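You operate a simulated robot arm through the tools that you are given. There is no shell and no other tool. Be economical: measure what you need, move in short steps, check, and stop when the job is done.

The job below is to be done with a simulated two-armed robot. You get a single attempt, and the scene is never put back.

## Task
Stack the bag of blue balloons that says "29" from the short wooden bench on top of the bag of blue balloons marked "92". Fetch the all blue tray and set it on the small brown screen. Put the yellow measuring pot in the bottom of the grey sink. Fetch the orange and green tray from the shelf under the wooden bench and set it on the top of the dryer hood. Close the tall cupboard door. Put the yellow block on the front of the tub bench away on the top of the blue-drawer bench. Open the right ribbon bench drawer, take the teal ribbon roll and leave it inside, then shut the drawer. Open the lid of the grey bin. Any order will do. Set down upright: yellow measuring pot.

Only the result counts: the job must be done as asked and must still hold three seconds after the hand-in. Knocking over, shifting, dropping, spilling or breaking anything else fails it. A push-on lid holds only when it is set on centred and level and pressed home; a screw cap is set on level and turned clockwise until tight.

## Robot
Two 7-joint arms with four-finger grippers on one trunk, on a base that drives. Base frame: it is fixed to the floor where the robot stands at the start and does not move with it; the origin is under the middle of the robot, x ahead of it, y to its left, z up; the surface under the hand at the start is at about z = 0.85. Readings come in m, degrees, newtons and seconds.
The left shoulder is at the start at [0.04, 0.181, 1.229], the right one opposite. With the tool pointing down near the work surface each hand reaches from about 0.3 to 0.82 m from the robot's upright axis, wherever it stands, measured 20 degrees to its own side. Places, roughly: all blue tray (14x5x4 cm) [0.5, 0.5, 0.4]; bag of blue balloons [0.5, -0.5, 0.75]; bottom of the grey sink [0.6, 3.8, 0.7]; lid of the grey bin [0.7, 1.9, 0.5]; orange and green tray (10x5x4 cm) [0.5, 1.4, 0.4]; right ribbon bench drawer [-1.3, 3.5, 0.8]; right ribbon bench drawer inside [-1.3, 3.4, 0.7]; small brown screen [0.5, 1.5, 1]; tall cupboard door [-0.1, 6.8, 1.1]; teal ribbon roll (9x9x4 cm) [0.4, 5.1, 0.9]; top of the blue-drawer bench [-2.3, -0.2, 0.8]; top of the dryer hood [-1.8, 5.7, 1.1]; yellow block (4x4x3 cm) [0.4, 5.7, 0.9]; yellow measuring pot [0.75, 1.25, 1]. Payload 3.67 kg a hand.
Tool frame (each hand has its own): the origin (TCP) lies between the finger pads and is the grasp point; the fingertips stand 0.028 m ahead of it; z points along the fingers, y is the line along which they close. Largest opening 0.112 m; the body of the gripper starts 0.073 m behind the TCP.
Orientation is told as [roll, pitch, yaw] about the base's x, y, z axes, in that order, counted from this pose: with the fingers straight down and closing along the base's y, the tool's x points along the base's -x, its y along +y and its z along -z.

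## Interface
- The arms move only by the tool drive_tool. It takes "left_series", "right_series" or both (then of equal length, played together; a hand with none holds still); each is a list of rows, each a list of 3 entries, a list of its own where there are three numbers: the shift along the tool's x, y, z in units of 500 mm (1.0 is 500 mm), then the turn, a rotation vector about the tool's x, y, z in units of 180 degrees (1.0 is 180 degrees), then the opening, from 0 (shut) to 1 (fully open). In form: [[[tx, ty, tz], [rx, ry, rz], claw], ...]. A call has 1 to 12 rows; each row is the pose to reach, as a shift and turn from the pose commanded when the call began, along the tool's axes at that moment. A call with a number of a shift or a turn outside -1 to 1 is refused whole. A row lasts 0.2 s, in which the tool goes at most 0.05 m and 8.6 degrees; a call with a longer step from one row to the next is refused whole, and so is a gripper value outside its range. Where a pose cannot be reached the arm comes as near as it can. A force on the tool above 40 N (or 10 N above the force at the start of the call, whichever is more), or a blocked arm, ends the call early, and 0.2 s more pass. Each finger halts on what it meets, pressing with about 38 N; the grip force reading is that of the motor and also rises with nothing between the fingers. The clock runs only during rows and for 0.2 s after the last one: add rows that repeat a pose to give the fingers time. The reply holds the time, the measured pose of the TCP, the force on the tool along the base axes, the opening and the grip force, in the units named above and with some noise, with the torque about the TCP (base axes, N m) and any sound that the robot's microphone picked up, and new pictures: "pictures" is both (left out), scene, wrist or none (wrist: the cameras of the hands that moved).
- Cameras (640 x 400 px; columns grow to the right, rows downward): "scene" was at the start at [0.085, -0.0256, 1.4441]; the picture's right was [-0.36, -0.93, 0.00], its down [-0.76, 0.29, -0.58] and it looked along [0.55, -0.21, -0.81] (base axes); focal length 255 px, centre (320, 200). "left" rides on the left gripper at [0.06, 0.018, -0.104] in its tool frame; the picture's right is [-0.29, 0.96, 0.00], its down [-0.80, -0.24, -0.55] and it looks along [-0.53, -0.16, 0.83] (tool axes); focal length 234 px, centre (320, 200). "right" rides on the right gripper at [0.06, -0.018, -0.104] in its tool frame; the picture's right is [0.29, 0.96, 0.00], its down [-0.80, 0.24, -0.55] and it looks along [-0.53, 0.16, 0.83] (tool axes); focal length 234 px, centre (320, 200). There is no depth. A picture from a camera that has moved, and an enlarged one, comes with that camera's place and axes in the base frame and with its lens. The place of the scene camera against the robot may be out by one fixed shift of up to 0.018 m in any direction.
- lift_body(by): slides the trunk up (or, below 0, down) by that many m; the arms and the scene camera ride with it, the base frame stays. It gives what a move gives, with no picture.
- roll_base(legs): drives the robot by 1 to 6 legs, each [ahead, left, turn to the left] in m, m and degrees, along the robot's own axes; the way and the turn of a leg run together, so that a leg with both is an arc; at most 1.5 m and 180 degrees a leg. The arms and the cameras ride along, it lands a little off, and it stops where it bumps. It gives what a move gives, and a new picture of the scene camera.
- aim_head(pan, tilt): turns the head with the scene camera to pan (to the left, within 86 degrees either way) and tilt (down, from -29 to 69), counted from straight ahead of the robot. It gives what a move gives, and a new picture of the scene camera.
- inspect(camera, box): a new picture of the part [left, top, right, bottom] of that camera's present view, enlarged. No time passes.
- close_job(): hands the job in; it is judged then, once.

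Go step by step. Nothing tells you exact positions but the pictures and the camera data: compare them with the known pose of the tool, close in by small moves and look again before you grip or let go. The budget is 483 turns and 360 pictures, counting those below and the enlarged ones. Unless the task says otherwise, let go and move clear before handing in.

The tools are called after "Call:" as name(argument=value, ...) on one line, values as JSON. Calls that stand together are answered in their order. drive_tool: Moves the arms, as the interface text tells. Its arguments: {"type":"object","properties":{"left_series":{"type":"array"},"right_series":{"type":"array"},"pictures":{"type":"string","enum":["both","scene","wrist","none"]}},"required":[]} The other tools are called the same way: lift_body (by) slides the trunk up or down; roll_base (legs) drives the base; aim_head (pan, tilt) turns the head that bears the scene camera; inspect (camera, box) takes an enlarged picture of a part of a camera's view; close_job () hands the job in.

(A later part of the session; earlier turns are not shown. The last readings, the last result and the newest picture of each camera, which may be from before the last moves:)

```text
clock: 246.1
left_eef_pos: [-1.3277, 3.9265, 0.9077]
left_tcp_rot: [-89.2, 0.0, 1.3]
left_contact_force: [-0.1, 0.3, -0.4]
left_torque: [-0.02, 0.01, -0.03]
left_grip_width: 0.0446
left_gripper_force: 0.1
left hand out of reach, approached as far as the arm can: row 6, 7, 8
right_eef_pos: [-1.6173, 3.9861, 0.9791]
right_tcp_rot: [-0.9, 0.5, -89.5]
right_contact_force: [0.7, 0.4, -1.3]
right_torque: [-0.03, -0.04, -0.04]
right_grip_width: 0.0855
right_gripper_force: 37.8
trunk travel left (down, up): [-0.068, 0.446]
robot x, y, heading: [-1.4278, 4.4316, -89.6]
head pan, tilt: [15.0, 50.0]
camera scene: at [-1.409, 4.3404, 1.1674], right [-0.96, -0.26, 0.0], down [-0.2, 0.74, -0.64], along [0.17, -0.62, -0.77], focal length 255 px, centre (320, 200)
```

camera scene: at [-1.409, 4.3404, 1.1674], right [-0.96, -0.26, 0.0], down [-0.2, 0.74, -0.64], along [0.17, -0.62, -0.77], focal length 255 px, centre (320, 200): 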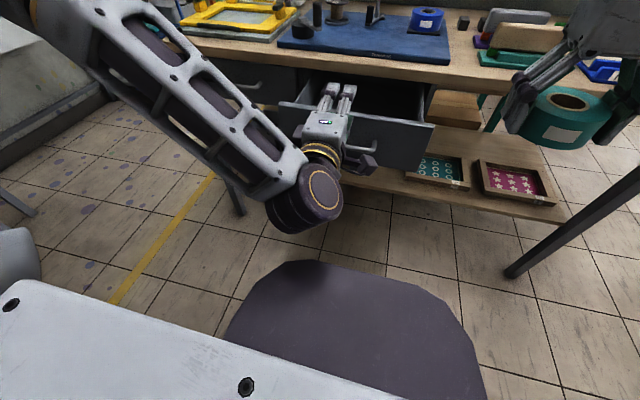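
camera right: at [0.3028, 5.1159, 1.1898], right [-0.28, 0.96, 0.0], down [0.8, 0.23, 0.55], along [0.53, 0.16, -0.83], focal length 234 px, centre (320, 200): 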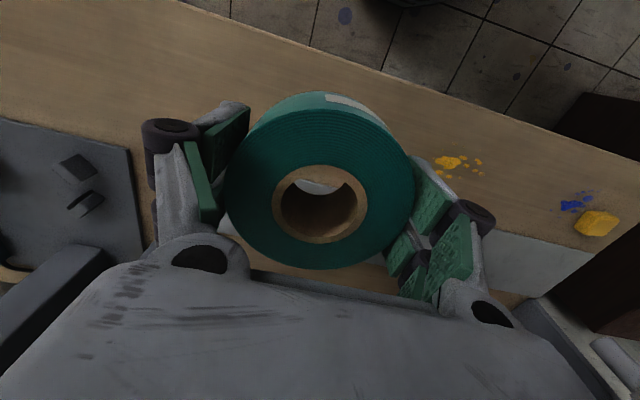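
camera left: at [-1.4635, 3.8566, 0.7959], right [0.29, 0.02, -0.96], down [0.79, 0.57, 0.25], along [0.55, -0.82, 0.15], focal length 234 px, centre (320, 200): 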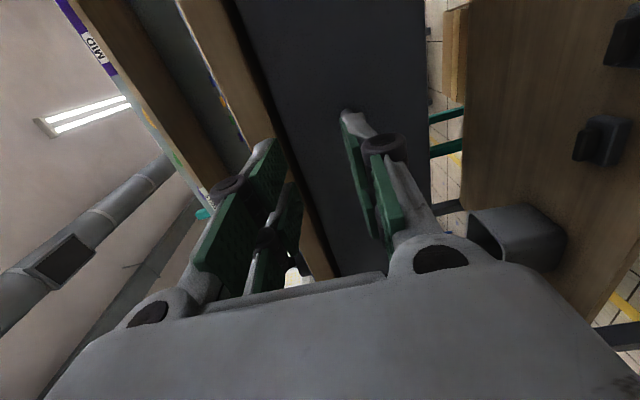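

Call:
lift_body(by=0.08)

Call:
roll_base(legs=[[0, 0.17, 0], [0.12, 0, 0]])

Call:
aim_head(pan=-10, tilt=60)

```text
clock: 247.2
left_eef_pos: [-1.3287, 3.9265, 0.9876]
left_tcp_rot: [-89.4, -0.1, 1.3]
left_contact_force: [-0.1, 1.1, 0.4]
left_torque: [-0.03, 0.0, 0.03]
left_grip_width: 0.0447
left_gripper_force: 0.1
right_eef_pos: [-1.6179, 3.9859, 1.0605]
right_tcp_rot: [-0.9, 0.5, -89.6]
right_contact_force: [-0.1, -0.1, -1.8]
right_torque: [0.01, -0.03, 0.0]
right_grip_width: 0.0854
right_gripper_force: 37.8
trunk travel left (down, up): [-0.148, 0.366]
robot x, y, heading: [-1.4268, 4.4336, -89.7]
head pan, tilt: [15.0, 50.0]
```

```text
clock: 249.6
left_eef_pos: [-1.1568, 3.8059, 0.9878]
left_tcp_rot: [-89.2, -0.2, 1.3]
left_contact_force: [0.5, 0.3, -0.9]
left_torque: [0.0, 0.02, 0.05]
left_grip_width: 0.0448
left_gripper_force: 0.1
right_eef_pos: [-1.4456, 3.8665, 1.0581]
right_tcp_rot: [-0.9, 0.6, -89.6]
right_contact_force: [-0.4, -0.3, -1.7]
right_torque: [0.04, -0.01, -0.02]
right_grip_width: 0.0855
right_gripper_force: 37.9
trunk travel left (down, up): [-0.148, 0.366]
robot x, y, heading: [-1.2533, 4.3159, -89.9]
head pan, tilt: [15.0, 50.0]
camera scene: at [-1.2377, 4.2204, 1.2484], right [-0.96, -0.26, 0.0], down [-0.2, 0.74, -0.64], along [0.17, -0.62, -0.77], focal length 255 px, centre (320, 200)
```

scene: 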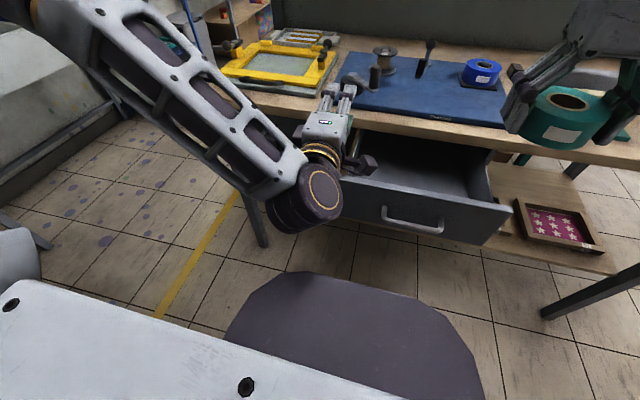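

```text
clock: 250.5
left_eef_pos: [-1.1557, 3.8088, 0.989]
left_tcp_rot: [-89.4, -0.1, 1.3]
left_contact_force: [1.0, 0.9, -0.1]
left_torque: [-0.02, 0.01, 0.01]
left_grip_width: 0.0447
left_gripper_force: 0.0
right_eef_pos: [-1.4465, 3.8672, 1.0597]
right_tcp_rot: [-0.9, 0.5, -89.6]
right_contact_force: [-0.3, 0.2, -2.0]
right_torque: [0.01, -0.02, -0.02]
right_grip_width: 0.0856
right_gripper_force: 38.3
trunk travel left (down, up): [-0.148, 0.366]
robot x, y, heading: [-1.2564, 4.3188, -89.8]
head pan, tilt: [-10.0, 60.0]
camera scene: at [-1.269, 4.2302, 1.236], right [-0.99, 0.17, 0.0], down [0.15, 0.85, -0.5], along [-0.08, -0.49, -0.87], focal length 255 px, centre (320, 200)
```

scene: 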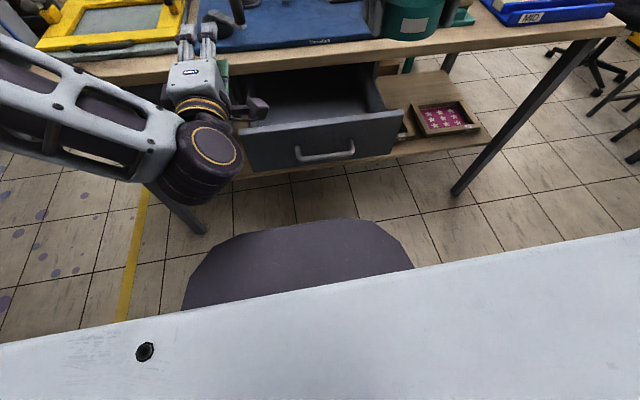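

Call:
drive_tool(right_series=[[[-0.08, 0.015, 0], [0, 0, 0], 0.5], [[-0.16, 0.03, 0], [0, 0, 0], 0.5], [[-0.24, 0.045, 0.02], [0, 0, 0], 0.5], [[-0.304, 0.052, 0.06], [0, 0, 0], 0.5]], pictures="both")

```text
clock: 251.5
left_eef_pos: [-1.1569, 3.8058, 0.9887]
left_tcp_rot: [-89.3, -0.1, 1.3]
left_contact_force: [-0.9, -0.7, -1.2]
left_torque: [-0.03, 0.01, 0.01]
left_grip_width: 0.0447
left_gripper_force: 0.0
right_eef_pos: [-1.4172, 3.7111, 1.027]
right_tcp_rot: [-0.9, 0.8, -89.7]
right_contact_force: [0.1, 0.1, -0.7]
right_torque: [0.03, 0.02, -0.01]
right_grip_width: 0.0852
right_gripper_force: 37.9
trunk travel left (down, up): [-0.148, 0.366]
robot x, y, heading: [-1.2531, 4.3137, -90.1]
head pan, tilt: [-10.0, 60.0]
camera scene: at [-1.2693, 4.2282, 1.2356], right [-0.99, 0.17, 0.0], down [0.15, 0.85, -0.5], along [-0.08, -0.49, -0.87], focal length 255 px, centre (320, 200)
camera right: at [-1.4338, 3.7697, 1.1325], right [0.96, 0.29, -0.01], down [0.25, -0.8, 0.54], along [0.15, -0.52, -0.84], focal length 234 px, centre (320, 200)
```

scene: 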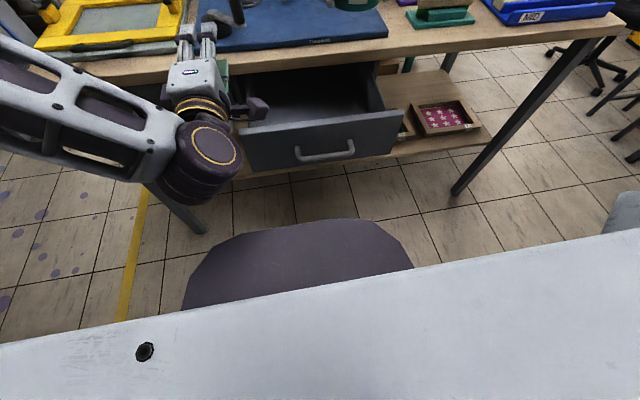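
right: 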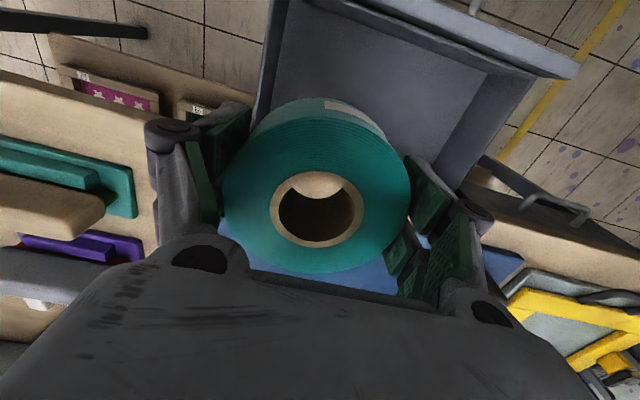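

Call:
drive_tool(right_series=[[[0.01, 0.06, 0], [0, 0, 0], 0.5], [[0.02, 0.11, 0.04], [0, 0, 0], 0.5], [[0.02, 0.11, 0.12], [0, 0, 0], 0.5], [[0.02, 0.11, 0.2], [0, 0, 0], 0.5], [[0.02, 0.11, 0.28], [0, 0, 0], 0.5], [[0.02, 0.11, 0.36], [0, 0, 0], 0.5]], pictures="both")

```text
clock: 252.9
left_eef_pos: [-1.1557, 3.8081, 0.9881]
left_tcp_rot: [-89.4, -0.1, 1.4]
left_contact_force: [0.1, 0.0, 0.1]
left_torque: [0.03, 0.03, 0.0]
left_grip_width: 0.0448
left_gripper_force: 0.2
right_eef_pos: [-1.3776, 3.7338, 0.8497]
right_tcp_rot: [-0.8, 0.4, -89.7]
right_contact_force: [-1.2, 0.7, -1.9]
right_torque: [-0.02, 0.0, -0.04]
right_grip_width: 0.0853
right_gripper_force: 38.0
right hand out of reach, approached as far as the arm can: row 1, 2, 3, 4, 5, 6
trunk travel left (down, up): [-0.148, 0.366]
robot x, y, heading: [-1.2515, 4.3145, -89.7]
head pan, tilt: [-10.0, 60.0]
camera scene: at [-1.2692, 4.2296, 1.2359], right [-0.99, 0.17, 0.0], down [0.15, 0.85, -0.5], along [-0.08, -0.49, -0.87], focal length 255 px, centre (320, 200)
camera right: at [-1.3927, 3.7927, 0.9526], right [0.96, 0.29, -0.01], down [0.25, -0.8, 0.54], along [0.15, -0.52, -0.84], focal length 234 px, centre (320, 200)
```

scene: 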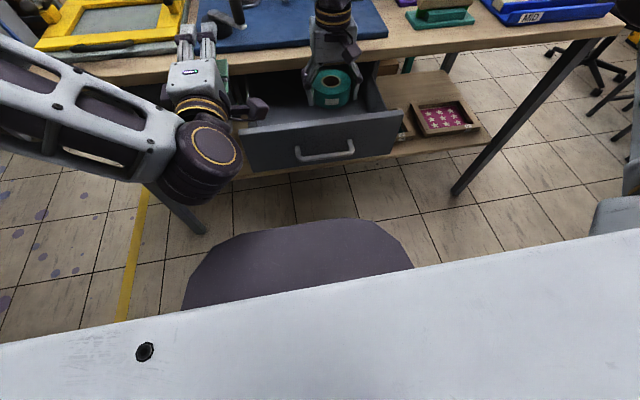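
right: 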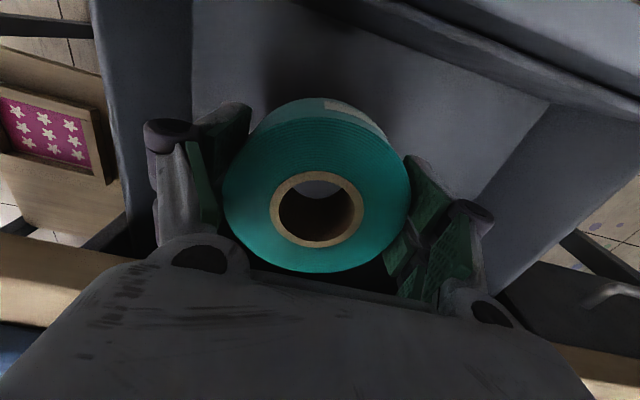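

Call:
lift_body(by=-0.06)

Call:
lift_body(by=-0.02)

```text
clock: 253.9
left_eef_pos: [-1.1568, 3.8085, 0.9278]
left_tcp_rot: [-89.4, 0.0, 1.4]
left_contact_force: [-0.2, 0.6, -0.6]
left_torque: [-0.03, -0.01, -0.02]
left_grip_width: 0.0449
left_gripper_force: 0.1
right_eef_pos: [-1.3766, 3.7351, 0.7883]
right_tcp_rot: [-0.8, 0.4, -89.6]
right_contact_force: [0.6, -0.6, -1.6]
right_torque: [0.0, 0.0, -0.02]
right_grip_width: 0.0853
right_gripper_force: 38.3
trunk travel left (down, up): [-0.088, 0.426]
robot x, y, heading: [-1.2525, 4.3138, -89.8]
head pan, tilt: [-10.0, 60.0]
```

```text
clock: 254.6
left_eef_pos: [-1.1559, 3.8077, 0.9089]
left_tcp_rot: [-89.4, 0.0, 1.2]
left_contact_force: [0.4, 0.5, 0.3]
left_torque: [-0.01, -0.03, 0.01]
left_grip_width: 0.0449
left_gripper_force: 0.1
right_eef_pos: [-1.3761, 3.7336, 0.7682]
right_tcp_rot: [-0.8, 0.4, -89.6]
right_contact_force: [0.0, 1.0, -1.1]
right_torque: [0.0, 0.0, 0.0]
right_grip_width: 0.0853
right_gripper_force: 37.8
trunk travel left (down, up): [-0.068, 0.446]
robot x, y, heading: [-1.2533, 4.3151, -89.4]
head pan, tilt: [-10.0, 60.0]
```

Call:
lift_body(by=-0.01)

Call:
lift_body(by=-0.008)

Call:
inspect(camera="scene", box=[240, 40, 420, 170])

```text
clock: 255.2
left_eef_pos: [-1.156, 3.8074, 0.8977]
left_tcp_rot: [-89.4, -0.1, 1.3]
left_contact_force: [-1.0, 0.9, 0.0]
left_torque: [0.01, -0.02, 0.01]
left_grip_width: 0.0448
left_gripper_force: 0.0
right_eef_pos: [-1.3765, 3.7347, 0.7578]
right_tcp_rot: [-0.8, 0.5, -89.6]
right_contact_force: [-0.1, -0.6, -0.5]
right_torque: [0.02, 0.01, 0.0]
right_grip_width: 0.085
right_gripper_force: 38.0
trunk travel left (down, up): [-0.058, 0.456]
robot x, y, heading: [-1.2545, 4.3152, -89.9]
head pan, tilt: [-10.0, 60.0]
```

```text
clock: 255.7
left_eef_pos: [-1.1567, 3.8095, 0.8918]
left_tcp_rot: [-89.5, -0.1, 1.3]
left_contact_force: [-0.1, -0.6, 1.2]
left_torque: [-0.05, -0.02, -0.02]
left_grip_width: 0.0446
left_gripper_force: 0.1
right_eef_pos: [-1.376, 3.7351, 0.752]
right_tcp_rot: [-0.6, 0.0, -89.7]
right_contact_force: [-3.3, -0.5, 18.6]
right_torque: [-0.33, -0.72, 0.05]
right_grip_width: 0.0856
right_gripper_force: 38.0
trunk travel left (down, up): [-0.05, 0.464]
robot x, y, heading: [-1.2539, 4.3155, -89.6]
head pan, tilt: [-10.0, 60.0]
```

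```text
3.08 times, centred on (330, 105) of scene
camera zoom: at [-1.269, 4.2315, 1.1371], right [-0.99, 0.17, 0.0], down [0.15, 0.85, -0.5], along [-0.08, -0.49, -0.87], focal length 784 px, centre (289, 492)
```

zoom: 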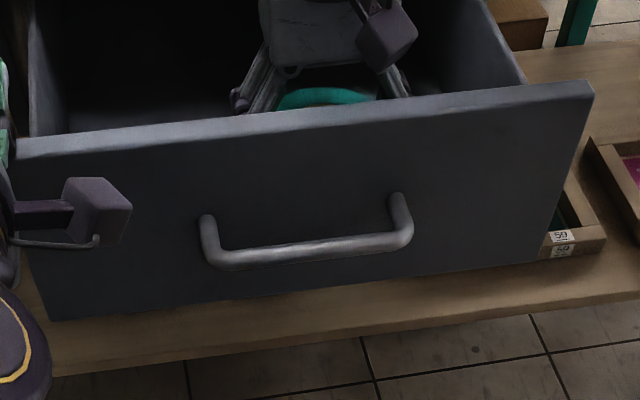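

Call:
drive_tool(right_series=[[[0, 0, 0], [0, 0, 0], 0.85], [[0, 0, 0], [0, 0, 0], 0.95], [[0, 0, 0], [0, 0, 0], 0.95], [[0, 0, -0.08], [0, 0, 0], 0.95], [[0, 0, -0.16], [0, 0, 0], 0.95], [[0, 0, -0.25], [0, 0, 0], 0.95], [[0, 0, -0.34], [0, 0, 0], 0.95], [[0, 0, -0.43], [0, 0, 0], 0.95]], pictures="wrist")

```text
clock: 257.5
left_eef_pos: [-1.1566, 3.8083, 0.8908]
left_tcp_rot: [-89.5, 0.0, 1.3]
left_contact_force: [0.1, 0.1, 0.1]
left_torque: [-0.03, -0.01, 0.0]
left_grip_width: 0.0449
left_gripper_force: 0.0
right_eef_pos: [-1.3884, 3.7433, 0.9553]
right_tcp_rot: [-0.9, 0.4, -89.7]
right_contact_force: [-0.3, -0.3, 0.8]
right_torque: [-0.02, 0.05, -0.01]
right_grip_width: 0.1069
right_gripper_force: 0.1
right hand out of reach, approached as far as the arm can: row 7, 8
trunk travel left (down, up): [-0.05, 0.464]
robot x, y, heading: [-1.2574, 4.3147, -89.8]
head pan, tilt: [-10.0, 60.0]
camera right: at [-1.404, 3.8022, 1.0595], right [0.96, 0.29, -0.01], down [0.25, -0.8, 0.54], along [0.15, -0.52, -0.84], focal length 234 px, centre (320, 200)
```

right: 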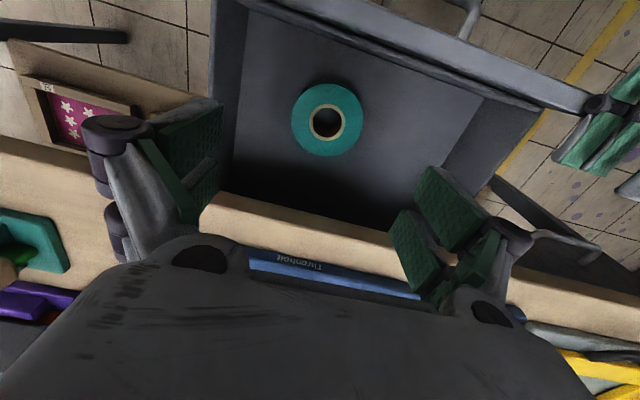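

Call:
roll_base(legs=[[-0.12, 0, 0], [0, -0.19, 0]])

Call:
aim_head(pan=15, tilt=50)

```text
clock: 259.9
left_eef_pos: [-1.3487, 3.9271, 0.8886]
left_tcp_rot: [-89.4, -0.1, 1.3]
left_contact_force: [-0.1, 0.2, -0.2]
left_torque: [0.03, -0.01, 0.04]
left_grip_width: 0.0447
left_gripper_force: 0.1
right_eef_pos: [-1.5809, 3.8626, 0.9542]
right_tcp_rot: [-0.9, 0.4, -89.8]
right_contact_force: [-0.6, -0.6, -1.0]
right_torque: [0.01, -0.06, 0.0]
right_grip_width: 0.1063
right_gripper_force: 0.1
trunk travel left (down, up): [-0.05, 0.464]
robot x, y, heading: [-1.4466, 4.4348, -90.1]
head pan, tilt: [-10.0, 60.0]
camera scene: at [-1.4608, 4.3491, 1.1368], right [-0.99, 0.17, 0.0], down [0.15, 0.85, -0.5], along [-0.08, -0.49, -0.87], focal length 255 px, centre (320, 200)
```

scene: 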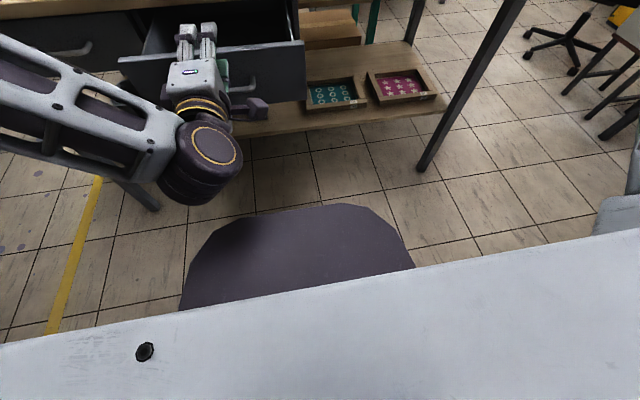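

```text
clock: 260.8
left_eef_pos: [-1.3488, 3.9269, 0.8901]
left_tcp_rot: [-89.4, -0.1, 1.0]
left_contact_force: [-0.4, -1.0, -0.5]
left_torque: [0.04, 0.01, -0.02]
left_grip_width: 0.0445
left_gripper_force: 0.1
right_eef_pos: [-1.58, 3.8617, 0.9543]
right_tcp_rot: [-0.9, 0.4, -89.8]
right_contact_force: [0.3, 0.0, 0.9]
right_torque: [-0.01, 0.0, -0.05]
right_grip_width: 0.1063
right_gripper_force: 0.0
trunk travel left (down, up): [-0.05, 0.464]
robot x, y, heading: [-1.4457, 4.4349, -89.9]
head pan, tilt: [15.0, 50.0]
camera scene: at [-1.4282, 4.3404, 1.1494], right [-0.97, -0.26, 0.0], down [-0.2, 0.74, -0.64], along [0.17, -0.62, -0.77], focal length 255 px, centre (320, 200)
```

scene: 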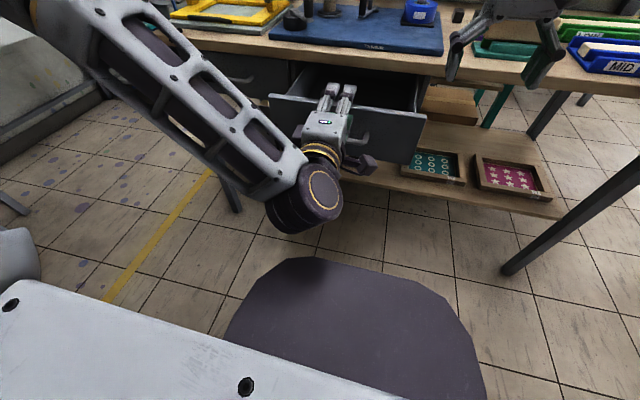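

Call:
drive_tool(left_series=[[[0, 0, -0.05], [0, 0, 0], 0.32], [[0, 0.05, -0.06], [0, 0, 0], 0.1], [[0, 0.12, -0.06], [0, 0, 0], 0], [[0, 0.19, -0.06], [0, 0, 0], 0], [[0, 0.226, -0.06], [0, 0, 0], 0], [[0, 0.226, -0.06], [0, 0, 0], 0]], right_series=[[[0.03, 0, -0.06], [0, 0, 0], 0.95], [[0.06, 0, -0.12], [0, 0, 0], 0.95], [[0.09, 0, -0.18], [0, 0, 0], 0.95], [[0.12, 0, -0.24], [0, 0, 0], 0.95], [[0.15, 0, -0.3], [0, 0, 0], 0.95], [[0.18, 0, -0.34], [0, 0, 0], 0.95]], pictures="scene")

Call:
inspect(camera="left", box=[160, 40, 480, 240])

```text
clock: 262.2
left_eef_pos: [-1.3468, 3.9586, 0.7765]
left_tcp_rot: [-89.4, -0.1, 1.2]
left_contact_force: [-0.1, 1.2, -0.1]
left_torque: [0.0, -0.02, 0.0]
left_grip_width: 0.0
left_gripper_force: 35.9
left hand out of reach, approached as far as the arm can: row 1, 2, 3
right_eef_pos: [-1.5891, 3.9598, 1.1145]
right_tcp_rot: [-0.8, 0.3, -89.7]
right_contact_force: [-1.1, 0.7, -0.9]
right_torque: [0.01, -0.01, -0.04]
right_grip_width: 0.1063
right_gripper_force: 0.1
right hand out of reach, approached as far as the arm can: row 2, 3, 4, 5, 6
trunk travel left (down, up): [-0.05, 0.464]
robot x, y, heading: [-1.4446, 4.4326, -90.0]
head pan, tilt: [15.0, 50.0]
camera scene: at [-1.4281, 4.341, 1.1495], right [-0.97, -0.26, 0.0], down [-0.2, 0.74, -0.64], along [0.17, -0.62, -0.77], focal length 255 px, centre (320, 200)
```

scene: 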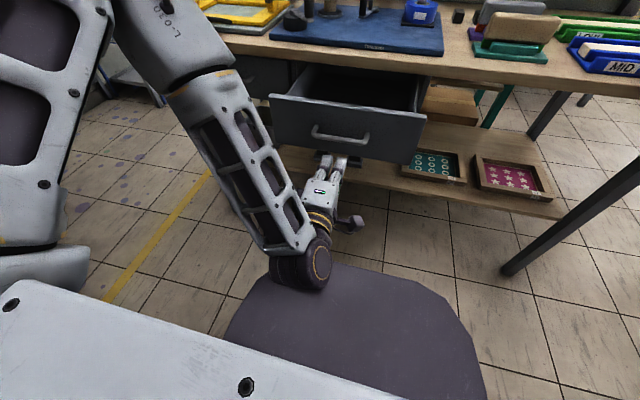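

```text
2.00 times, centred on (320, 140) of left
camera zoom: at [-1.4104, 4.0616, 0.7596], right [0.29, 0.02, -0.96], down [0.79, 0.57, 0.25], along [0.55, -0.82, 0.15], focal length 468 px, centre (320, 320)
```

zoom: 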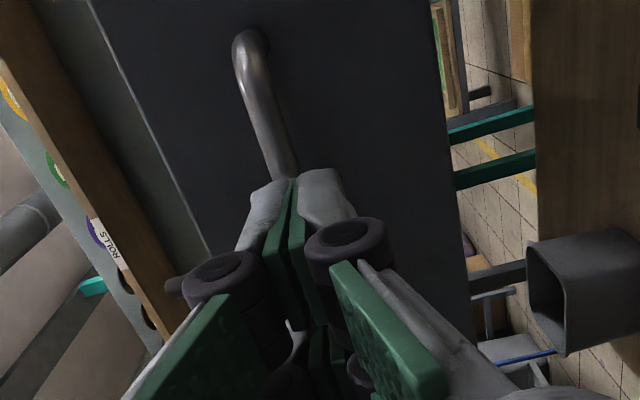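

Call:
roll_base(legs=[[0.25, 0, 0]])

Call:
inspect(camera="scene", box=[220, 20, 460, 170])

```text
clock: 264.1
left_eef_pos: [-1.3484, 3.7077, 0.7744]
left_tcp_rot: [-89.1, -0.3, 1.0]
left_contact_force: [-2.2, 23.1, -23.2]
left_torque: [0.34, -0.4, -0.55]
left_grip_width: 0.0
left_gripper_force: 35.5
right_eef_pos: [-1.5897, 3.7079, 1.1142]
right_tcp_rot: [-0.8, 0.3, -89.8]
right_contact_force: [-0.5, 1.0, -0.6]
right_torque: [-0.03, 0.03, 0.01]
right_grip_width: 0.1064
right_gripper_force: 0.1
trunk travel left (down, up): [-0.05, 0.464]
robot x, y, heading: [-1.4412, 4.185, -89.9]
head pan, tilt: [15.0, 50.0]
camera scene: at [-1.4276, 4.0888, 1.1493], right [-0.97, -0.26, 0.0], down [-0.2, 0.74, -0.64], along [0.17, -0.62, -0.77], focal length 255 px, centre (320, 200)
```

scene: 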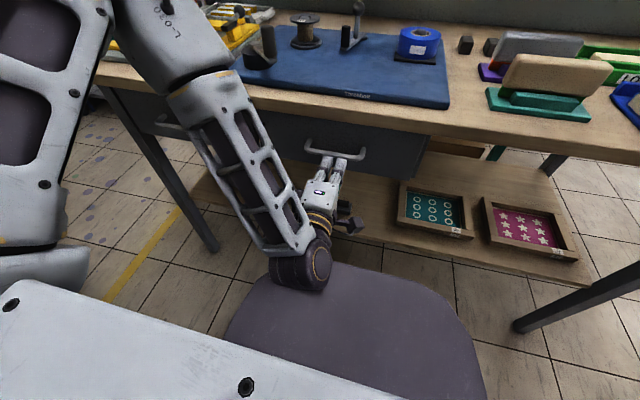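

```text
2.67 times, centred on (340, 95) of scene
camera zoom: at [-1.4276, 4.0888, 1.1493], right [-0.97, -0.26, 0.0], down [-0.2, 0.74, -0.64], along [0.17, -0.62, -0.77], focal length 680 px, centre (267, 480)
```

zoom: 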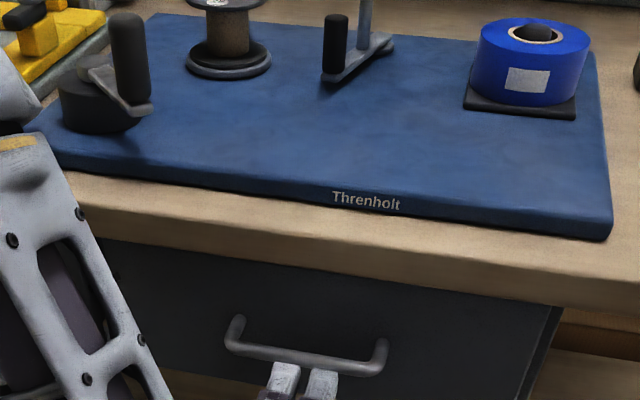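

Call:
roll_base(legs=[[-0.06, 0, 0]])

Call:
drive_tool(left_series=[[[0, 0.04, 0], [0, 0, 0], 0], [[0, 0.08, 0], [0, 0, 0], 0]], pictures="none")

Call:
roll_base(legs=[[0.11, 0, 0]])

Call:
inspect(camera="scene", box=[220, 20, 460, 170])

```text
clock: 265.1
left_eef_pos: [-1.347, 3.7679, 0.7769]
left_tcp_rot: [-89.2, -0.2, 1.0]
left_contact_force: [0.1, 0.0, 0.8]
left_torque: [0.01, -0.01, 0.0]
left_grip_width: 0.0001
left_gripper_force: 36.1
right_eef_pos: [-1.5901, 3.7694, 1.1164]
right_tcp_rot: [-0.7, 0.2, -89.7]
right_contact_force: [-0.2, 0.7, 0.2]
right_torque: [-0.05, -0.02, -0.03]
right_grip_width: 0.1062
right_gripper_force: 0.0
trunk travel left (down, up): [-0.05, 0.464]
robot x, y, heading: [-1.4436, 4.2442, -90.0]
head pan, tilt: [15.0, 50.0]
camera scene: at [-1.4277, 4.1502, 1.1496], right [-0.97, -0.26, 0.0], down [-0.2, 0.74, -0.64], along [0.17, -0.62, -0.77], focal length 255 px, centre (320, 200)
```

scene: 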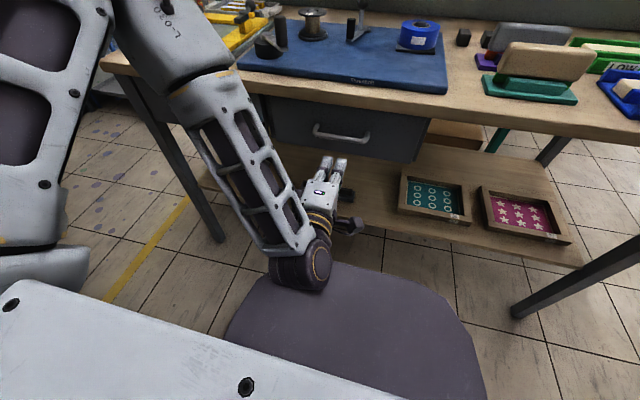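

```text
clock: 265.7
left_eef_pos: [-1.3541, 3.7702, 0.7379]
left_tcp_rot: [-88.8, -0.1, 1.3]
left_contact_force: [0.0, -0.1, 0.5]
left_torque: [-0.02, 0.01, 0.0]
left_grip_width: 0.0001
left_gripper_force: 35.7
left hand out of reach, approached as far as the arm can: row 2
right_eef_pos: [-1.59, 3.7671, 1.1151]
right_tcp_rot: [-0.7, 0.3, -89.8]
right_contact_force: [0.3, -0.5, 0.9]
right_torque: [0.03, 0.01, 0.01]
right_grip_width: 0.1061
right_gripper_force: 0.0
trunk travel left (down, up): [-0.05, 0.464]
robot x, y, heading: [-1.4428, 4.2381, -90.0]
head pan, tilt: [15.0, 50.0]
```

```text
clock: 267.0
left_eef_pos: [-1.3545, 3.6676, 0.7382]
left_tcp_rot: [-88.8, -0.3, 1.1]
left_contact_force: [-0.7, 0.2, 0.1]
left_torque: [-0.01, 0.02, 0.03]
left_grip_width: 0.0
left_gripper_force: 35.6
right_eef_pos: [-1.5884, 3.6621, 1.1156]
right_tcp_rot: [-0.8, 0.3, -89.8]
right_contact_force: [-0.2, 0.3, 0.3]
right_torque: [-0.04, 0.0, -0.01]
right_grip_width: 0.1063
right_gripper_force: 0.0
trunk travel left (down, up): [-0.05, 0.464]
robot x, y, heading: [-1.443, 4.1347, -89.8]
head pan, tilt: [15.0, 50.0]
stopped in leg 1: the force on the tool passed its limit at 62 N (the readings are from after the stop); the commanded pose is now the measured one
camera scene: at [-1.4275, 4.0437, 1.1494], right [-0.97, -0.26, 0.0], down [-0.2, 0.74, -0.64], along [0.17, -0.62, -0.77], focal length 255 px, centre (320, 200)
```

scene: 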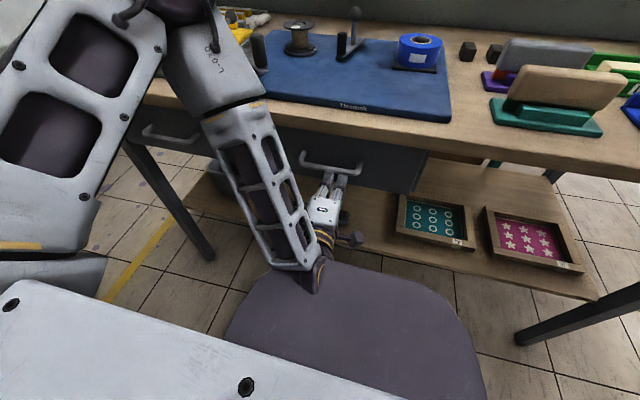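

```text
2.67 times, centred on (340, 95) of scene
camera zoom: at [-1.4275, 4.0437, 1.1494], right [-0.97, -0.26, 0.0], down [-0.2, 0.74, -0.64], along [0.17, -0.62, -0.77], focal length 680 px, centre (267, 480)
```

zoom: 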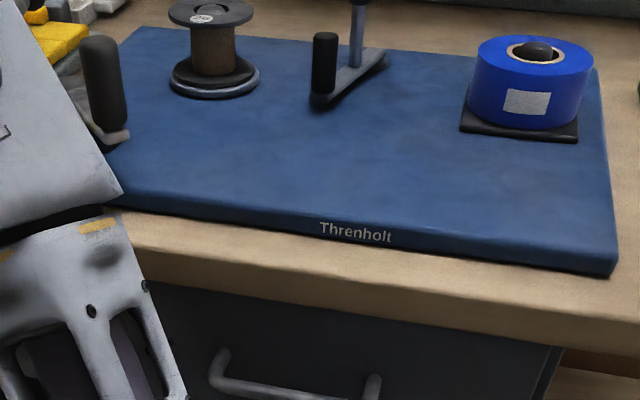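

Drawer shut with the roll inside. I'll back away, raise the trunk, and restore the left tool's attitude before fetching the yellow block.

Call:
roll_base(legs=[[-0.26, 0, 0]])

Call:
lift_body(by=0.3)

Call:
drive_tool(left_series=[[[0, 0, 0], [0, 0, 0.046], 0], [[0, 0, 0], [0, 0, 0.092], 0], [[0, 0, 0], [0, 0, 0.138], 0], [[0, 0, 0], [0, 0, 0.184], 0], [[0, 0, 0], [0, 0, 0.23], 0], [[0, 0, 0], [0, 0, 0.276], 0], [[0, 0, 0], [0, 0, 0.322], 0], [[0, 0, 0], [0, 0, 0.368], 0.3], [[0, 0, 0], [0, 0, 0.414], 0.5], [[0, 0, 0], [0, 0, 0.46], 0.7], [[0, 0, 0], [0, 0, 0.5], 0.7]], pictures="none")

Call:
drive_tool(left_series=[[[-0.02, 0, -0.02], [0, 0.046, 0], 0.7], [[-0.04, 0, -0.04], [0, 0.092, 0], 0.7], [[-0.06, 0, -0.06], [0, 0.138, 0], 0.7], [[-0.08, 0, -0.06], [0, 0.184, 0], 0.7], [[-0.1, 0, -0.06], [0, 0.23, 0], 0.7], [[-0.12, 0, -0.06], [0, 0.276, 0], 0.7], [[-0.14, 0, -0.06], [0, 0.322, 0], 0.7], [[-0.16, 0, -0.06], [0, 0.368, 0], 0.7], [[-0.18, 0, -0.06], [0, 0.414, 0], 0.8], [[-0.2, 0, -0.06], [0, 0.46, 0], 0.9], [[-0.2, 0, -0.06], [0, 0.495, 0], 1]], pictures="none")

```text
clock: 268.9
left_eef_pos: [-1.3548, 3.9249, 0.7365]
left_tcp_rot: [-88.9, -0.2, 0.9]
left_contact_force: [-1.1, 0.2, 0.1]
left_torque: [0.07, -0.01, 0.01]
left_grip_width: 0.0
left_gripper_force: 36.1
right_eef_pos: [-1.591, 3.9202, 1.1167]
right_tcp_rot: [-0.8, 0.3, -89.9]
right_contact_force: [-0.2, -0.1, -0.3]
right_torque: [-0.04, 0.03, -0.02]
right_grip_width: 0.1066
right_gripper_force: 0.2
trunk travel left (down, up): [-0.05, 0.464]
robot x, y, heading: [-1.4455, 4.3958, -89.9]
head pan, tilt: [15.0, 50.0]
camera scene: at [-1.4281, 4.3012, 1.1495], right [-0.97, -0.26, 0.0], down [-0.2, 0.74, -0.64], along [0.17, -0.62, -0.77], focal length 255 px, centre (320, 200)
```

scene: 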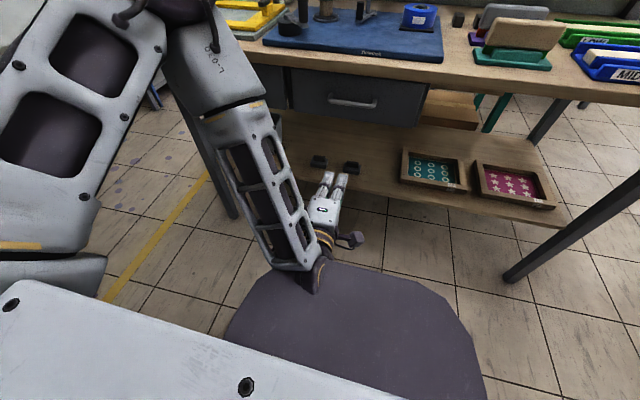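

```text
clock: 271.9
left_eef_pos: [-1.3558, 3.9243, 1.0381]
left_tcp_rot: [-88.7, -0.2, 0.9]
left_contact_force: [-0.1, 0.6, -0.7]
left_torque: [-0.02, -0.02, -0.04]
left_grip_width: 0.0002
left_gripper_force: 35.9
right_eef_pos: [-1.5915, 3.918, 1.415]
right_tcp_rot: [-0.8, 0.3, -89.8]
right_contact_force: [0.5, -0.2, 0.3]
right_torque: [-0.02, 0.02, -0.02]
right_grip_width: 0.1066
right_gripper_force: 0.0
trunk travel left (down, up): [-0.35, 0.164]
robot x, y, heading: [-1.4449, 4.395, -89.9]
head pan, tilt: [15.0, 50.0]
```

```text
clock: 274.3
left_eef_pos: [-1.3563, 3.923, 1.0365]
left_tcp_rot: [16.2, -88.7, -105.3]
left_contact_force: [0.3, 0.9, 0.2]
left_torque: [0.04, 0.02, -0.03]
left_grip_width: 0.0782
left_gripper_force: 0.1
right_eef_pos: [-1.5903, 3.9181, 1.4151]
right_tcp_rot: [-0.8, 0.3, -89.9]
right_contact_force: [-0.8, 0.9, -0.1]
right_torque: [0.02, 0.02, 0.02]
right_grip_width: 0.1066
right_gripper_force: 0.1
trunk travel left (down, up): [-0.35, 0.164]
robot x, y, heading: [-1.4473, 4.3957, -89.9]
head pan, tilt: [15.0, 50.0]
```

```text
clock: 276.7
left_eef_pos: [-1.3555, 3.9511, 1.1383]
left_tcp_rot: [0.2, 0.5, -89.1]
left_contact_force: [-0.2, -0.1, -0.1]
left_torque: [0.01, 0.0, -0.01]
left_grip_width: 0.1121
left_gripper_force: 0.0
left hand out of reach, approached as far as the arm can: row 2, 3, 4, 5
right_eef_pos: [-1.5908, 3.918, 1.416]
right_tcp_rot: [-0.8, 0.4, -89.9]
right_contact_force: [0.6, -0.8, 0.0]
right_torque: [0.0, 0.0, 0.0]
right_grip_width: 0.1066
right_gripper_force: 0.0
trunk travel left (down, up): [-0.35, 0.164]
robot x, y, heading: [-1.4431, 4.3909, -90.3]
head pan, tilt: [15.0, 50.0]
```

Call:
roll_base(legs=[[0, 1.1, 0], [0, 0, 90], [0, 1.45, 0]])

Call:
aim_head(pan=-10, tilt=45)

```text
clock: 293.7
left_eef_pos: [0.1403, 5.9175, 1.1376]
left_tcp_rot: [0.2, 0.3, -1.2]
left_contact_force: [-0.2, 0.3, -1.2]
left_torque: [-0.03, 0.02, 0.01]
left_grip_width: 0.1119
left_gripper_force: 0.0
right_eef_pos: [0.1637, 5.6804, 1.4162]
right_tcp_rot: [-0.7, 0.4, -2.0]
right_contact_force: [0.6, 0.9, -0.5]
right_torque: [0.0, -0.03, 0.0]
right_grip_width: 0.1064
right_gripper_force: 0.0
trunk travel left (down, up): [-0.35, 0.164]
robot x, y, heading: [-0.3046, 5.8414, -2.4]
head pan, tilt: [15.0, 50.0]
camera scene: at [-0.2125, 5.8624, 1.4496], right [0.22, -0.97, 0.0], down [-0.75, -0.17, -0.64], along [0.63, 0.14, -0.77], focal length 255 px, centre (320, 200)
```

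scene: 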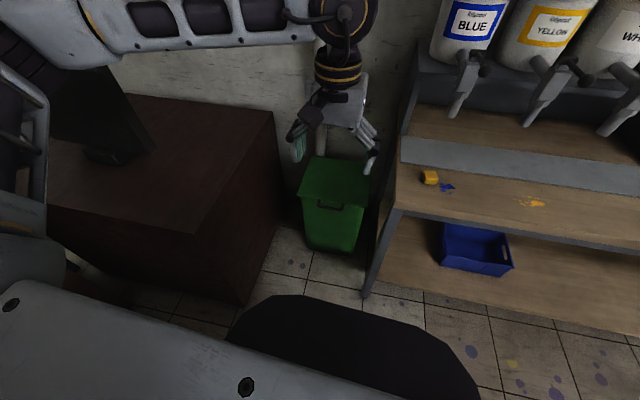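

```text
clock: 294.6
left_eef_pos: [0.1398, 5.9182, 1.1396]
left_tcp_rot: [0.3, 0.3, -1.3]
left_contact_force: [0.3, -1.0, -0.8]
left_torque: [0.02, 0.0, 0.01]
left_grip_width: 0.112
left_gripper_force: 0.0
right_eef_pos: [0.1659, 5.6813, 1.4162]
right_tcp_rot: [-0.7, 0.2, -2.0]
right_contact_force: [-0.2, -0.3, -0.5]
right_torque: [0.01, 0.0, 0.03]
right_grip_width: 0.1064
right_gripper_force: 0.0
trunk travel left (down, up): [-0.35, 0.164]
robot x, y, heading: [-0.3054, 5.8458, -2.3]
head pan, tilt: [-10.0, 45.0]
camera scene: at [-0.2081, 5.8283, 1.4565], right [-0.21, -0.98, 0.0], down [-0.69, 0.15, -0.71], along [0.69, -0.15, -0.71], focal length 255 px, centre (320, 200)
```

scene: 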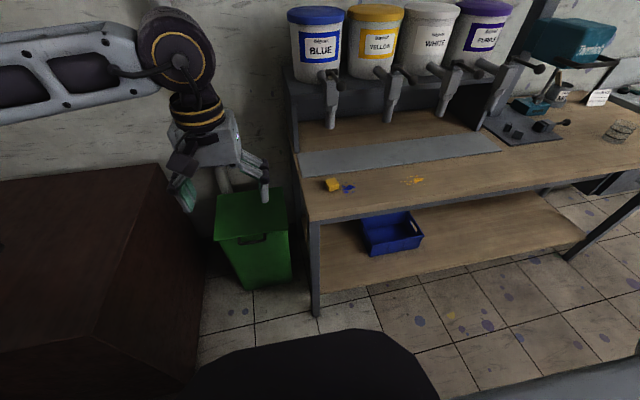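

Call:
roll_base(legs=[[0.12, -0.34, 2]])

Call:
drive_tool(left_series=[[[-0.08, 0.03, 0.03], [0, 0, 0], 1], [[-0.16, 0.06, 0.06], [0, 0, 0], 1], [[-0.24, 0.1, 0.1], [0, 0, 0], 1], [[-0.32, 0.14, 0.16], [0, 0, 0], 1], [[-0.35, 0.16, 0.2], [0, 0, 0], 1]], pictures="wrist")

```text
clock: 296.9
left_eef_pos: [0.2514, 5.5922, 1.1381]
left_tcp_rot: [0.2, 0.3, 0.6]
left_contact_force: [-0.1, 0.3, -0.4]
left_torque: [-0.01, 0.01, 0.02]
left_grip_width: 0.112
left_gripper_force: 0.0
right_eef_pos: [0.2832, 5.357, 1.4163]
right_tcp_rot: [-0.9, 0.2, -0.4]
right_contact_force: [-0.5, 0.0, 0.2]
right_torque: [-0.02, 0.02, -0.03]
right_grip_width: 0.1067
right_gripper_force: 0.0
trunk travel left (down, up): [-0.35, 0.164]
robot x, y, heading: [-0.1891, 5.5055, -0.3]
head pan, tilt: [-10.0, 45.0]
camera scene: at [-0.094, 5.4922, 1.4566], right [-0.18, -0.98, 0.0], down [-0.7, 0.13, -0.71], along [0.7, -0.13, -0.71], focal length 255 px, centre (320, 200)
```

scene: 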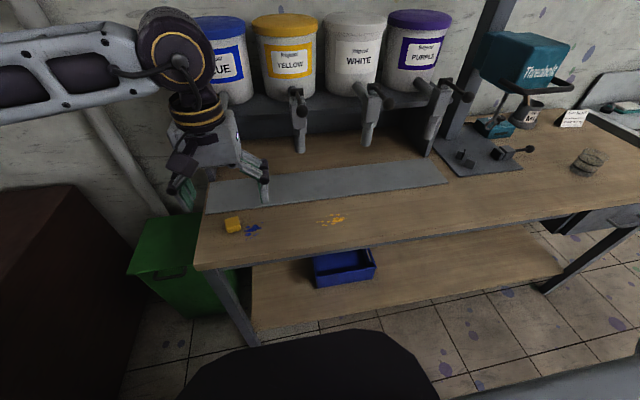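

```text
refused: row 4 steps farther than a row can; nothing moved
```

Call:
drive_tool(left_series=[[[-0.07, 0.03, 0.03], [0, 0, 0], 1], [[-0.14, 0.06, 0.06], [0, 0, 0], 1], [[-0.21, 0.09, 0.1], [0, 0, 0], 1], [[-0.28, 0.12, 0.14], [0, 0, 0], 1], [[-0.35, 0.15, 0.18], [0, 0, 0], 1]], pictures="wrist")

```text
clock: 297.9
left_eef_pos: [0.3757, 5.6485, 1.072]
left_tcp_rot: [0.4, 1.1, -0.3]
left_contact_force: [-15.6, 7.1, 0.3]
left_torque: [-0.79, -1.75, 0.12]
left_grip_width: 0.112
left_gripper_force: 0.2
right_eef_pos: [0.2826, 5.3573, 1.4163]
right_tcp_rot: [-0.8, 0.3, -0.2]
right_contact_force: [-0.4, 0.4, -0.4]
right_torque: [-0.02, 0.04, -0.01]
right_grip_width: 0.1064
right_gripper_force: 0.1
trunk travel left (down, up): [-0.35, 0.164]
robot x, y, heading: [-0.1932, 5.5078, -0.3]
head pan, tilt: [-10.0, 45.0]
stopped in row 5 (left hand): the force on the tool passed its limit at 81 N (the readings are from after the stop); the commanded pose is now the measured one
camera left: at [0.3164, 5.667, 1.1781], right [0.29, 0.96, 0.0], down [0.81, -0.25, 0.54], along [0.51, -0.16, -0.84], focal length 234 px, centre (320, 200)
```

left: 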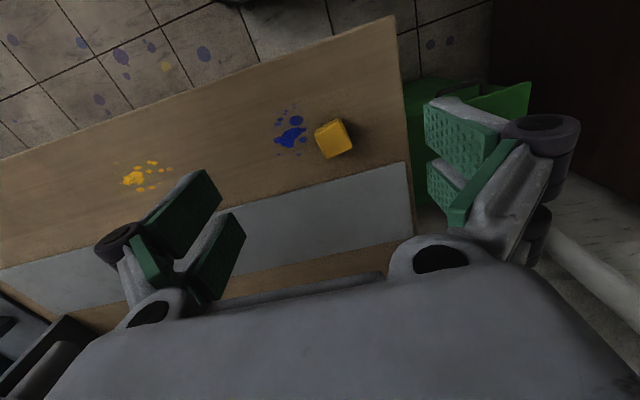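

Call:
drive_tool(left_series=[[[0.06, 0, 0], [0, 0, 0], 1], [[0.14, 0, 0], [0, 0, 0], 1]], pictures="none")

Call:
aim_head(pan=15, tilt=25)

```text
clock: 298.5
left_eef_pos: [0.3042, 5.6472, 1.0764]
left_tcp_rot: [0.4, 1.0, -0.4]
left_contact_force: [-0.5, 0.9, -0.4]
left_torque: [0.02, -0.03, -0.02]
left_grip_width: 0.1119
left_gripper_force: 0.1
right_eef_pos: [0.2823, 5.358, 1.4167]
right_tcp_rot: [-0.8, 0.3, -0.2]
right_contact_force: [-0.4, -0.7, 0.0]
right_torque: [-0.02, -0.02, -0.04]
right_grip_width: 0.1063
right_gripper_force: 0.0
trunk travel left (down, up): [-0.35, 0.164]
robot x, y, heading: [-0.1914, 5.5047, -0.1]
head pan, tilt: [-10.0, 45.0]
```

```text
clock: 299.4
left_eef_pos: [0.3068, 5.6479, 1.0756]
left_tcp_rot: [0.4, 1.0, -0.3]
left_contact_force: [0.1, -0.6, -0.1]
left_torque: [-0.02, -0.02, 0.0]
left_grip_width: 0.1121
left_gripper_force: 0.3
right_eef_pos: [0.2839, 5.3558, 1.415]
right_tcp_rot: [-1.0, 0.3, -0.3]
right_contact_force: [0.1, 0.1, -0.9]
right_torque: [0.01, 0.02, 0.01]
right_grip_width: 0.1063
right_gripper_force: 0.0
trunk travel left (down, up): [-0.35, 0.164]
robot x, y, heading: [-0.1894, 5.5072, -0.2]
head pan, tilt: [15.0, 25.0]
camera scene: at [-0.0845, 5.5293, 1.487], right [0.25, -0.97, 0.0], down [-0.41, -0.11, -0.91], along [0.88, 0.23, -0.42], focal length 255 px, centre (320, 200)
```

scene: 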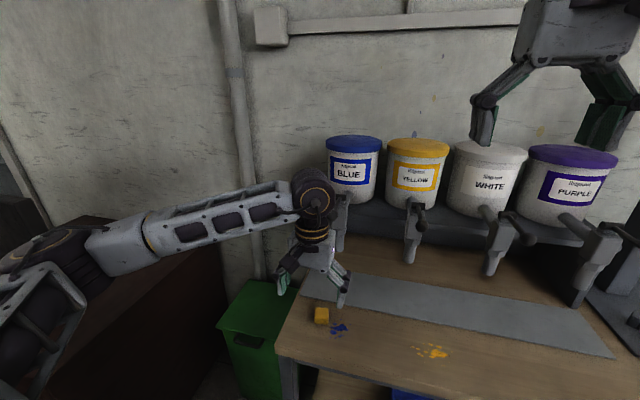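

Call:
inspect(camera="scene", box=[280, 120, 560, 300])

```text
2.22 times, centred on (420, 210) of scene
camera zoom: at [-0.0845, 5.5293, 1.487], right [0.25, -0.97, 0.0], down [-0.41, -0.11, -0.91], along [0.88, 0.23, -0.42], focal length 566 px, centre (98, 178)
```

zoom: 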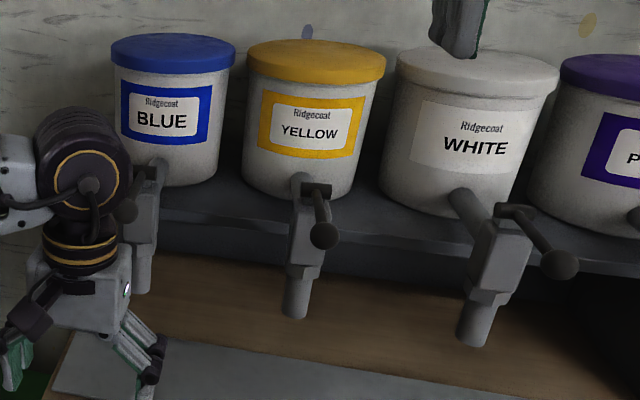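

Call:
drive_tool(left_series=[[[0, 0.004, 0.03], [0, -0.045, 0], 1], [[0, 0.008, 0.06], [0, -0.09, 0], 0.9], [[0, 0.012, 0.1], [0, -0.135, 0], 0.8], [[-0.02, 0.016, 0.15], [0, -0.18, 0], 0.7], [[-0.05, 0.016, 0.2], [0, -0.225, 0], 0.7], [[-0.076, 0.016, 0.242], [0, -0.25, 0], 0.7]], pictures="wrist")

```text
clock: 300.8
left_eef_pos: [0.343, 5.6558, 0.9528]
left_tcp_rot: [0.5, -44.0, -0.7]
left_contact_force: [-0.1, -0.2, 0.3]
left_torque: [-0.03, 0.01, 0.0]
left_grip_width: 0.078
left_gripper_force: 0.0
right_eef_pos: [0.2847, 5.3572, 1.4158]
right_tcp_rot: [-0.9, 0.4, -0.3]
right_contact_force: [0.3, 0.8, 0.3]
right_torque: [0.01, 0.02, 0.03]
right_grip_width: 0.1064
right_gripper_force: 0.0
trunk travel left (down, up): [-0.35, 0.164]
robot x, y, heading: [-0.1927, 5.5065, -0.3]
head pan, tilt: [15.0, 25.0]
camera left: at [0.2276, 5.6756, 0.985], right [0.21, 0.96, 0.21], down [0.19, -0.25, 0.95], along [0.96, -0.16, -0.23], focal length 234 px, centre (320, 200)
```

left: 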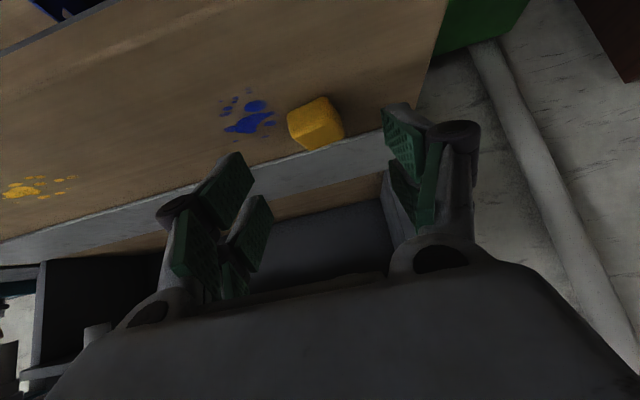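

Call:
drive_tool(left_series=[[[-0.004, 0, 0.07], [0, 0, 0], 0.7], [[-0.008, 0, 0.14], [0, 0, 0], 0.7], [[-0.012, 0, 0.203], [0, 0, 0], 0.7], [[-0.012, 0, 0.203], [0, 0, 0], 0.4], [[-0.012, 0, 0.203], [0, 0, 0], 0.1], [[-0.012, 0, 0.203], [0, 0, 0], 0.1]], pictures="wrist")

```text
clock: 301.9
left_eef_pos: [0.4198, 5.651, 0.8973]
left_tcp_rot: [-0.3, -45.1, -0.5]
left_contact_force: [-11.0, 1.1, 26.5]
left_torque: [0.53, 0.37, 0.24]
left_grip_width: 0.039
left_gripper_force: 35.0
right_eef_pos: [0.2831, 5.3574, 1.4159]
right_tcp_rot: [-0.9, 0.3, -0.3]
right_contact_force: [1.0, 0.2, -0.6]
right_torque: [0.01, 0.06, 0.02]
right_grip_width: 0.1063
right_gripper_force: 0.1
trunk travel left (down, up): [-0.35, 0.164]
robot x, y, heading: [-0.19, 5.5081, -0.5]
head pan, tilt: [15.0, 25.0]
stopped in row 5 (left hand): the force on the tool passed its limit at 51 N (the readings are from after the stop); the commanded pose is now the measured one
camera left: at [0.3039, 5.6711, 0.9275], right [0.22, 0.96, 0.2], down [0.17, -0.24, 0.96], along [0.96, -0.17, -0.21], focal length 234 px, centre (320, 200)
```

left: 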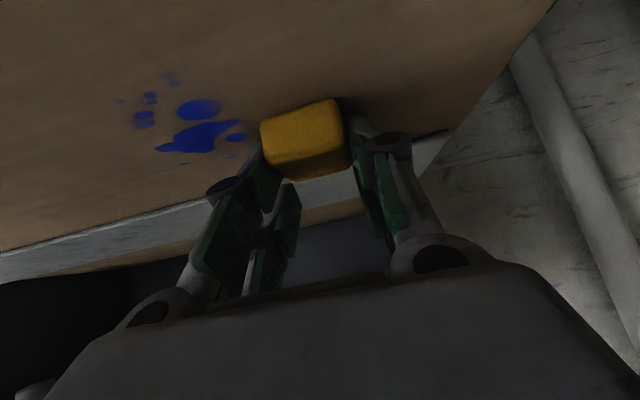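

Call:
drive_tool(left_series=[[[-0.01, 0, -0.01], [0, 0, 0], 0], [[-0.01, 0, -0.01], [0, 0, 0], 0], [[-0.01, 0, -0.01], [0, 0, 0], 0]], pictures="none")

Call:
drive_tool(left_series=[[[-0.07, 0, -0.07], [0, 0, 0], 0], [[-0.1, 0, -0.15], [0, 0, 0], 0], [[-0.1, 0, -0.24], [0, 0, 0], 0]], pictures="wrist")

```text
clock: 302.7
left_eef_pos: [0.419, 5.6511, 0.8973]
left_tcp_rot: [0.1, -44.5, -0.6]
left_contact_force: [-0.1, -1.1, 0.5]
left_torque: [0.01, 0.03, 0.02]
left_grip_width: 0.0387
left_gripper_force: 37.9
right_eef_pos: [0.2836, 5.3578, 1.4158]
right_tcp_rot: [-0.9, 0.3, -0.3]
right_contact_force: [0.1, -0.4, 0.6]
right_torque: [0.01, -0.04, -0.02]
right_grip_width: 0.1064
right_gripper_force: 0.1
trunk travel left (down, up): [-0.35, 0.164]
robot x, y, heading: [-0.1897, 5.5091, -0.4]
head pan, tilt: [15.0, 25.0]
```

```text
clock: 303.5
left_eef_pos: [0.3699, 5.654, 1.0203]
left_tcp_rot: [0.0, -44.7, -0.6]
left_contact_force: [0.0, 0.5, -0.4]
left_torque: [-0.02, -0.03, 0.01]
left_grip_width: 0.0392
left_gripper_force: 38.1
right_eef_pos: [0.2819, 5.3556, 1.4164]
right_tcp_rot: [-0.8, 0.3, -0.3]
right_contact_force: [-0.3, 0.1, -0.4]
right_torque: [-0.02, 0.01, 0.01]
right_grip_width: 0.1062
right_gripper_force: 0.0
trunk travel left (down, up): [-0.35, 0.164]
robot x, y, heading: [-0.1938, 5.5089, -0.3]
head pan, tilt: [15.0, 25.0]
camera left: at [0.2529, 5.6741, 1.0517], right [0.22, 0.96, 0.2], down [0.17, -0.24, 0.95], along [0.96, -0.17, -0.22], focal length 234 px, centre (320, 200)
```

left: 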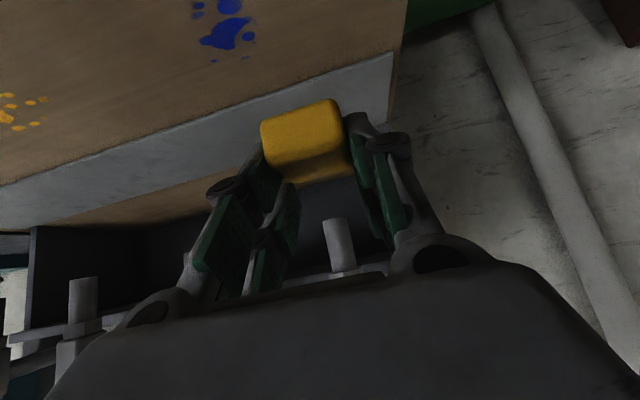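

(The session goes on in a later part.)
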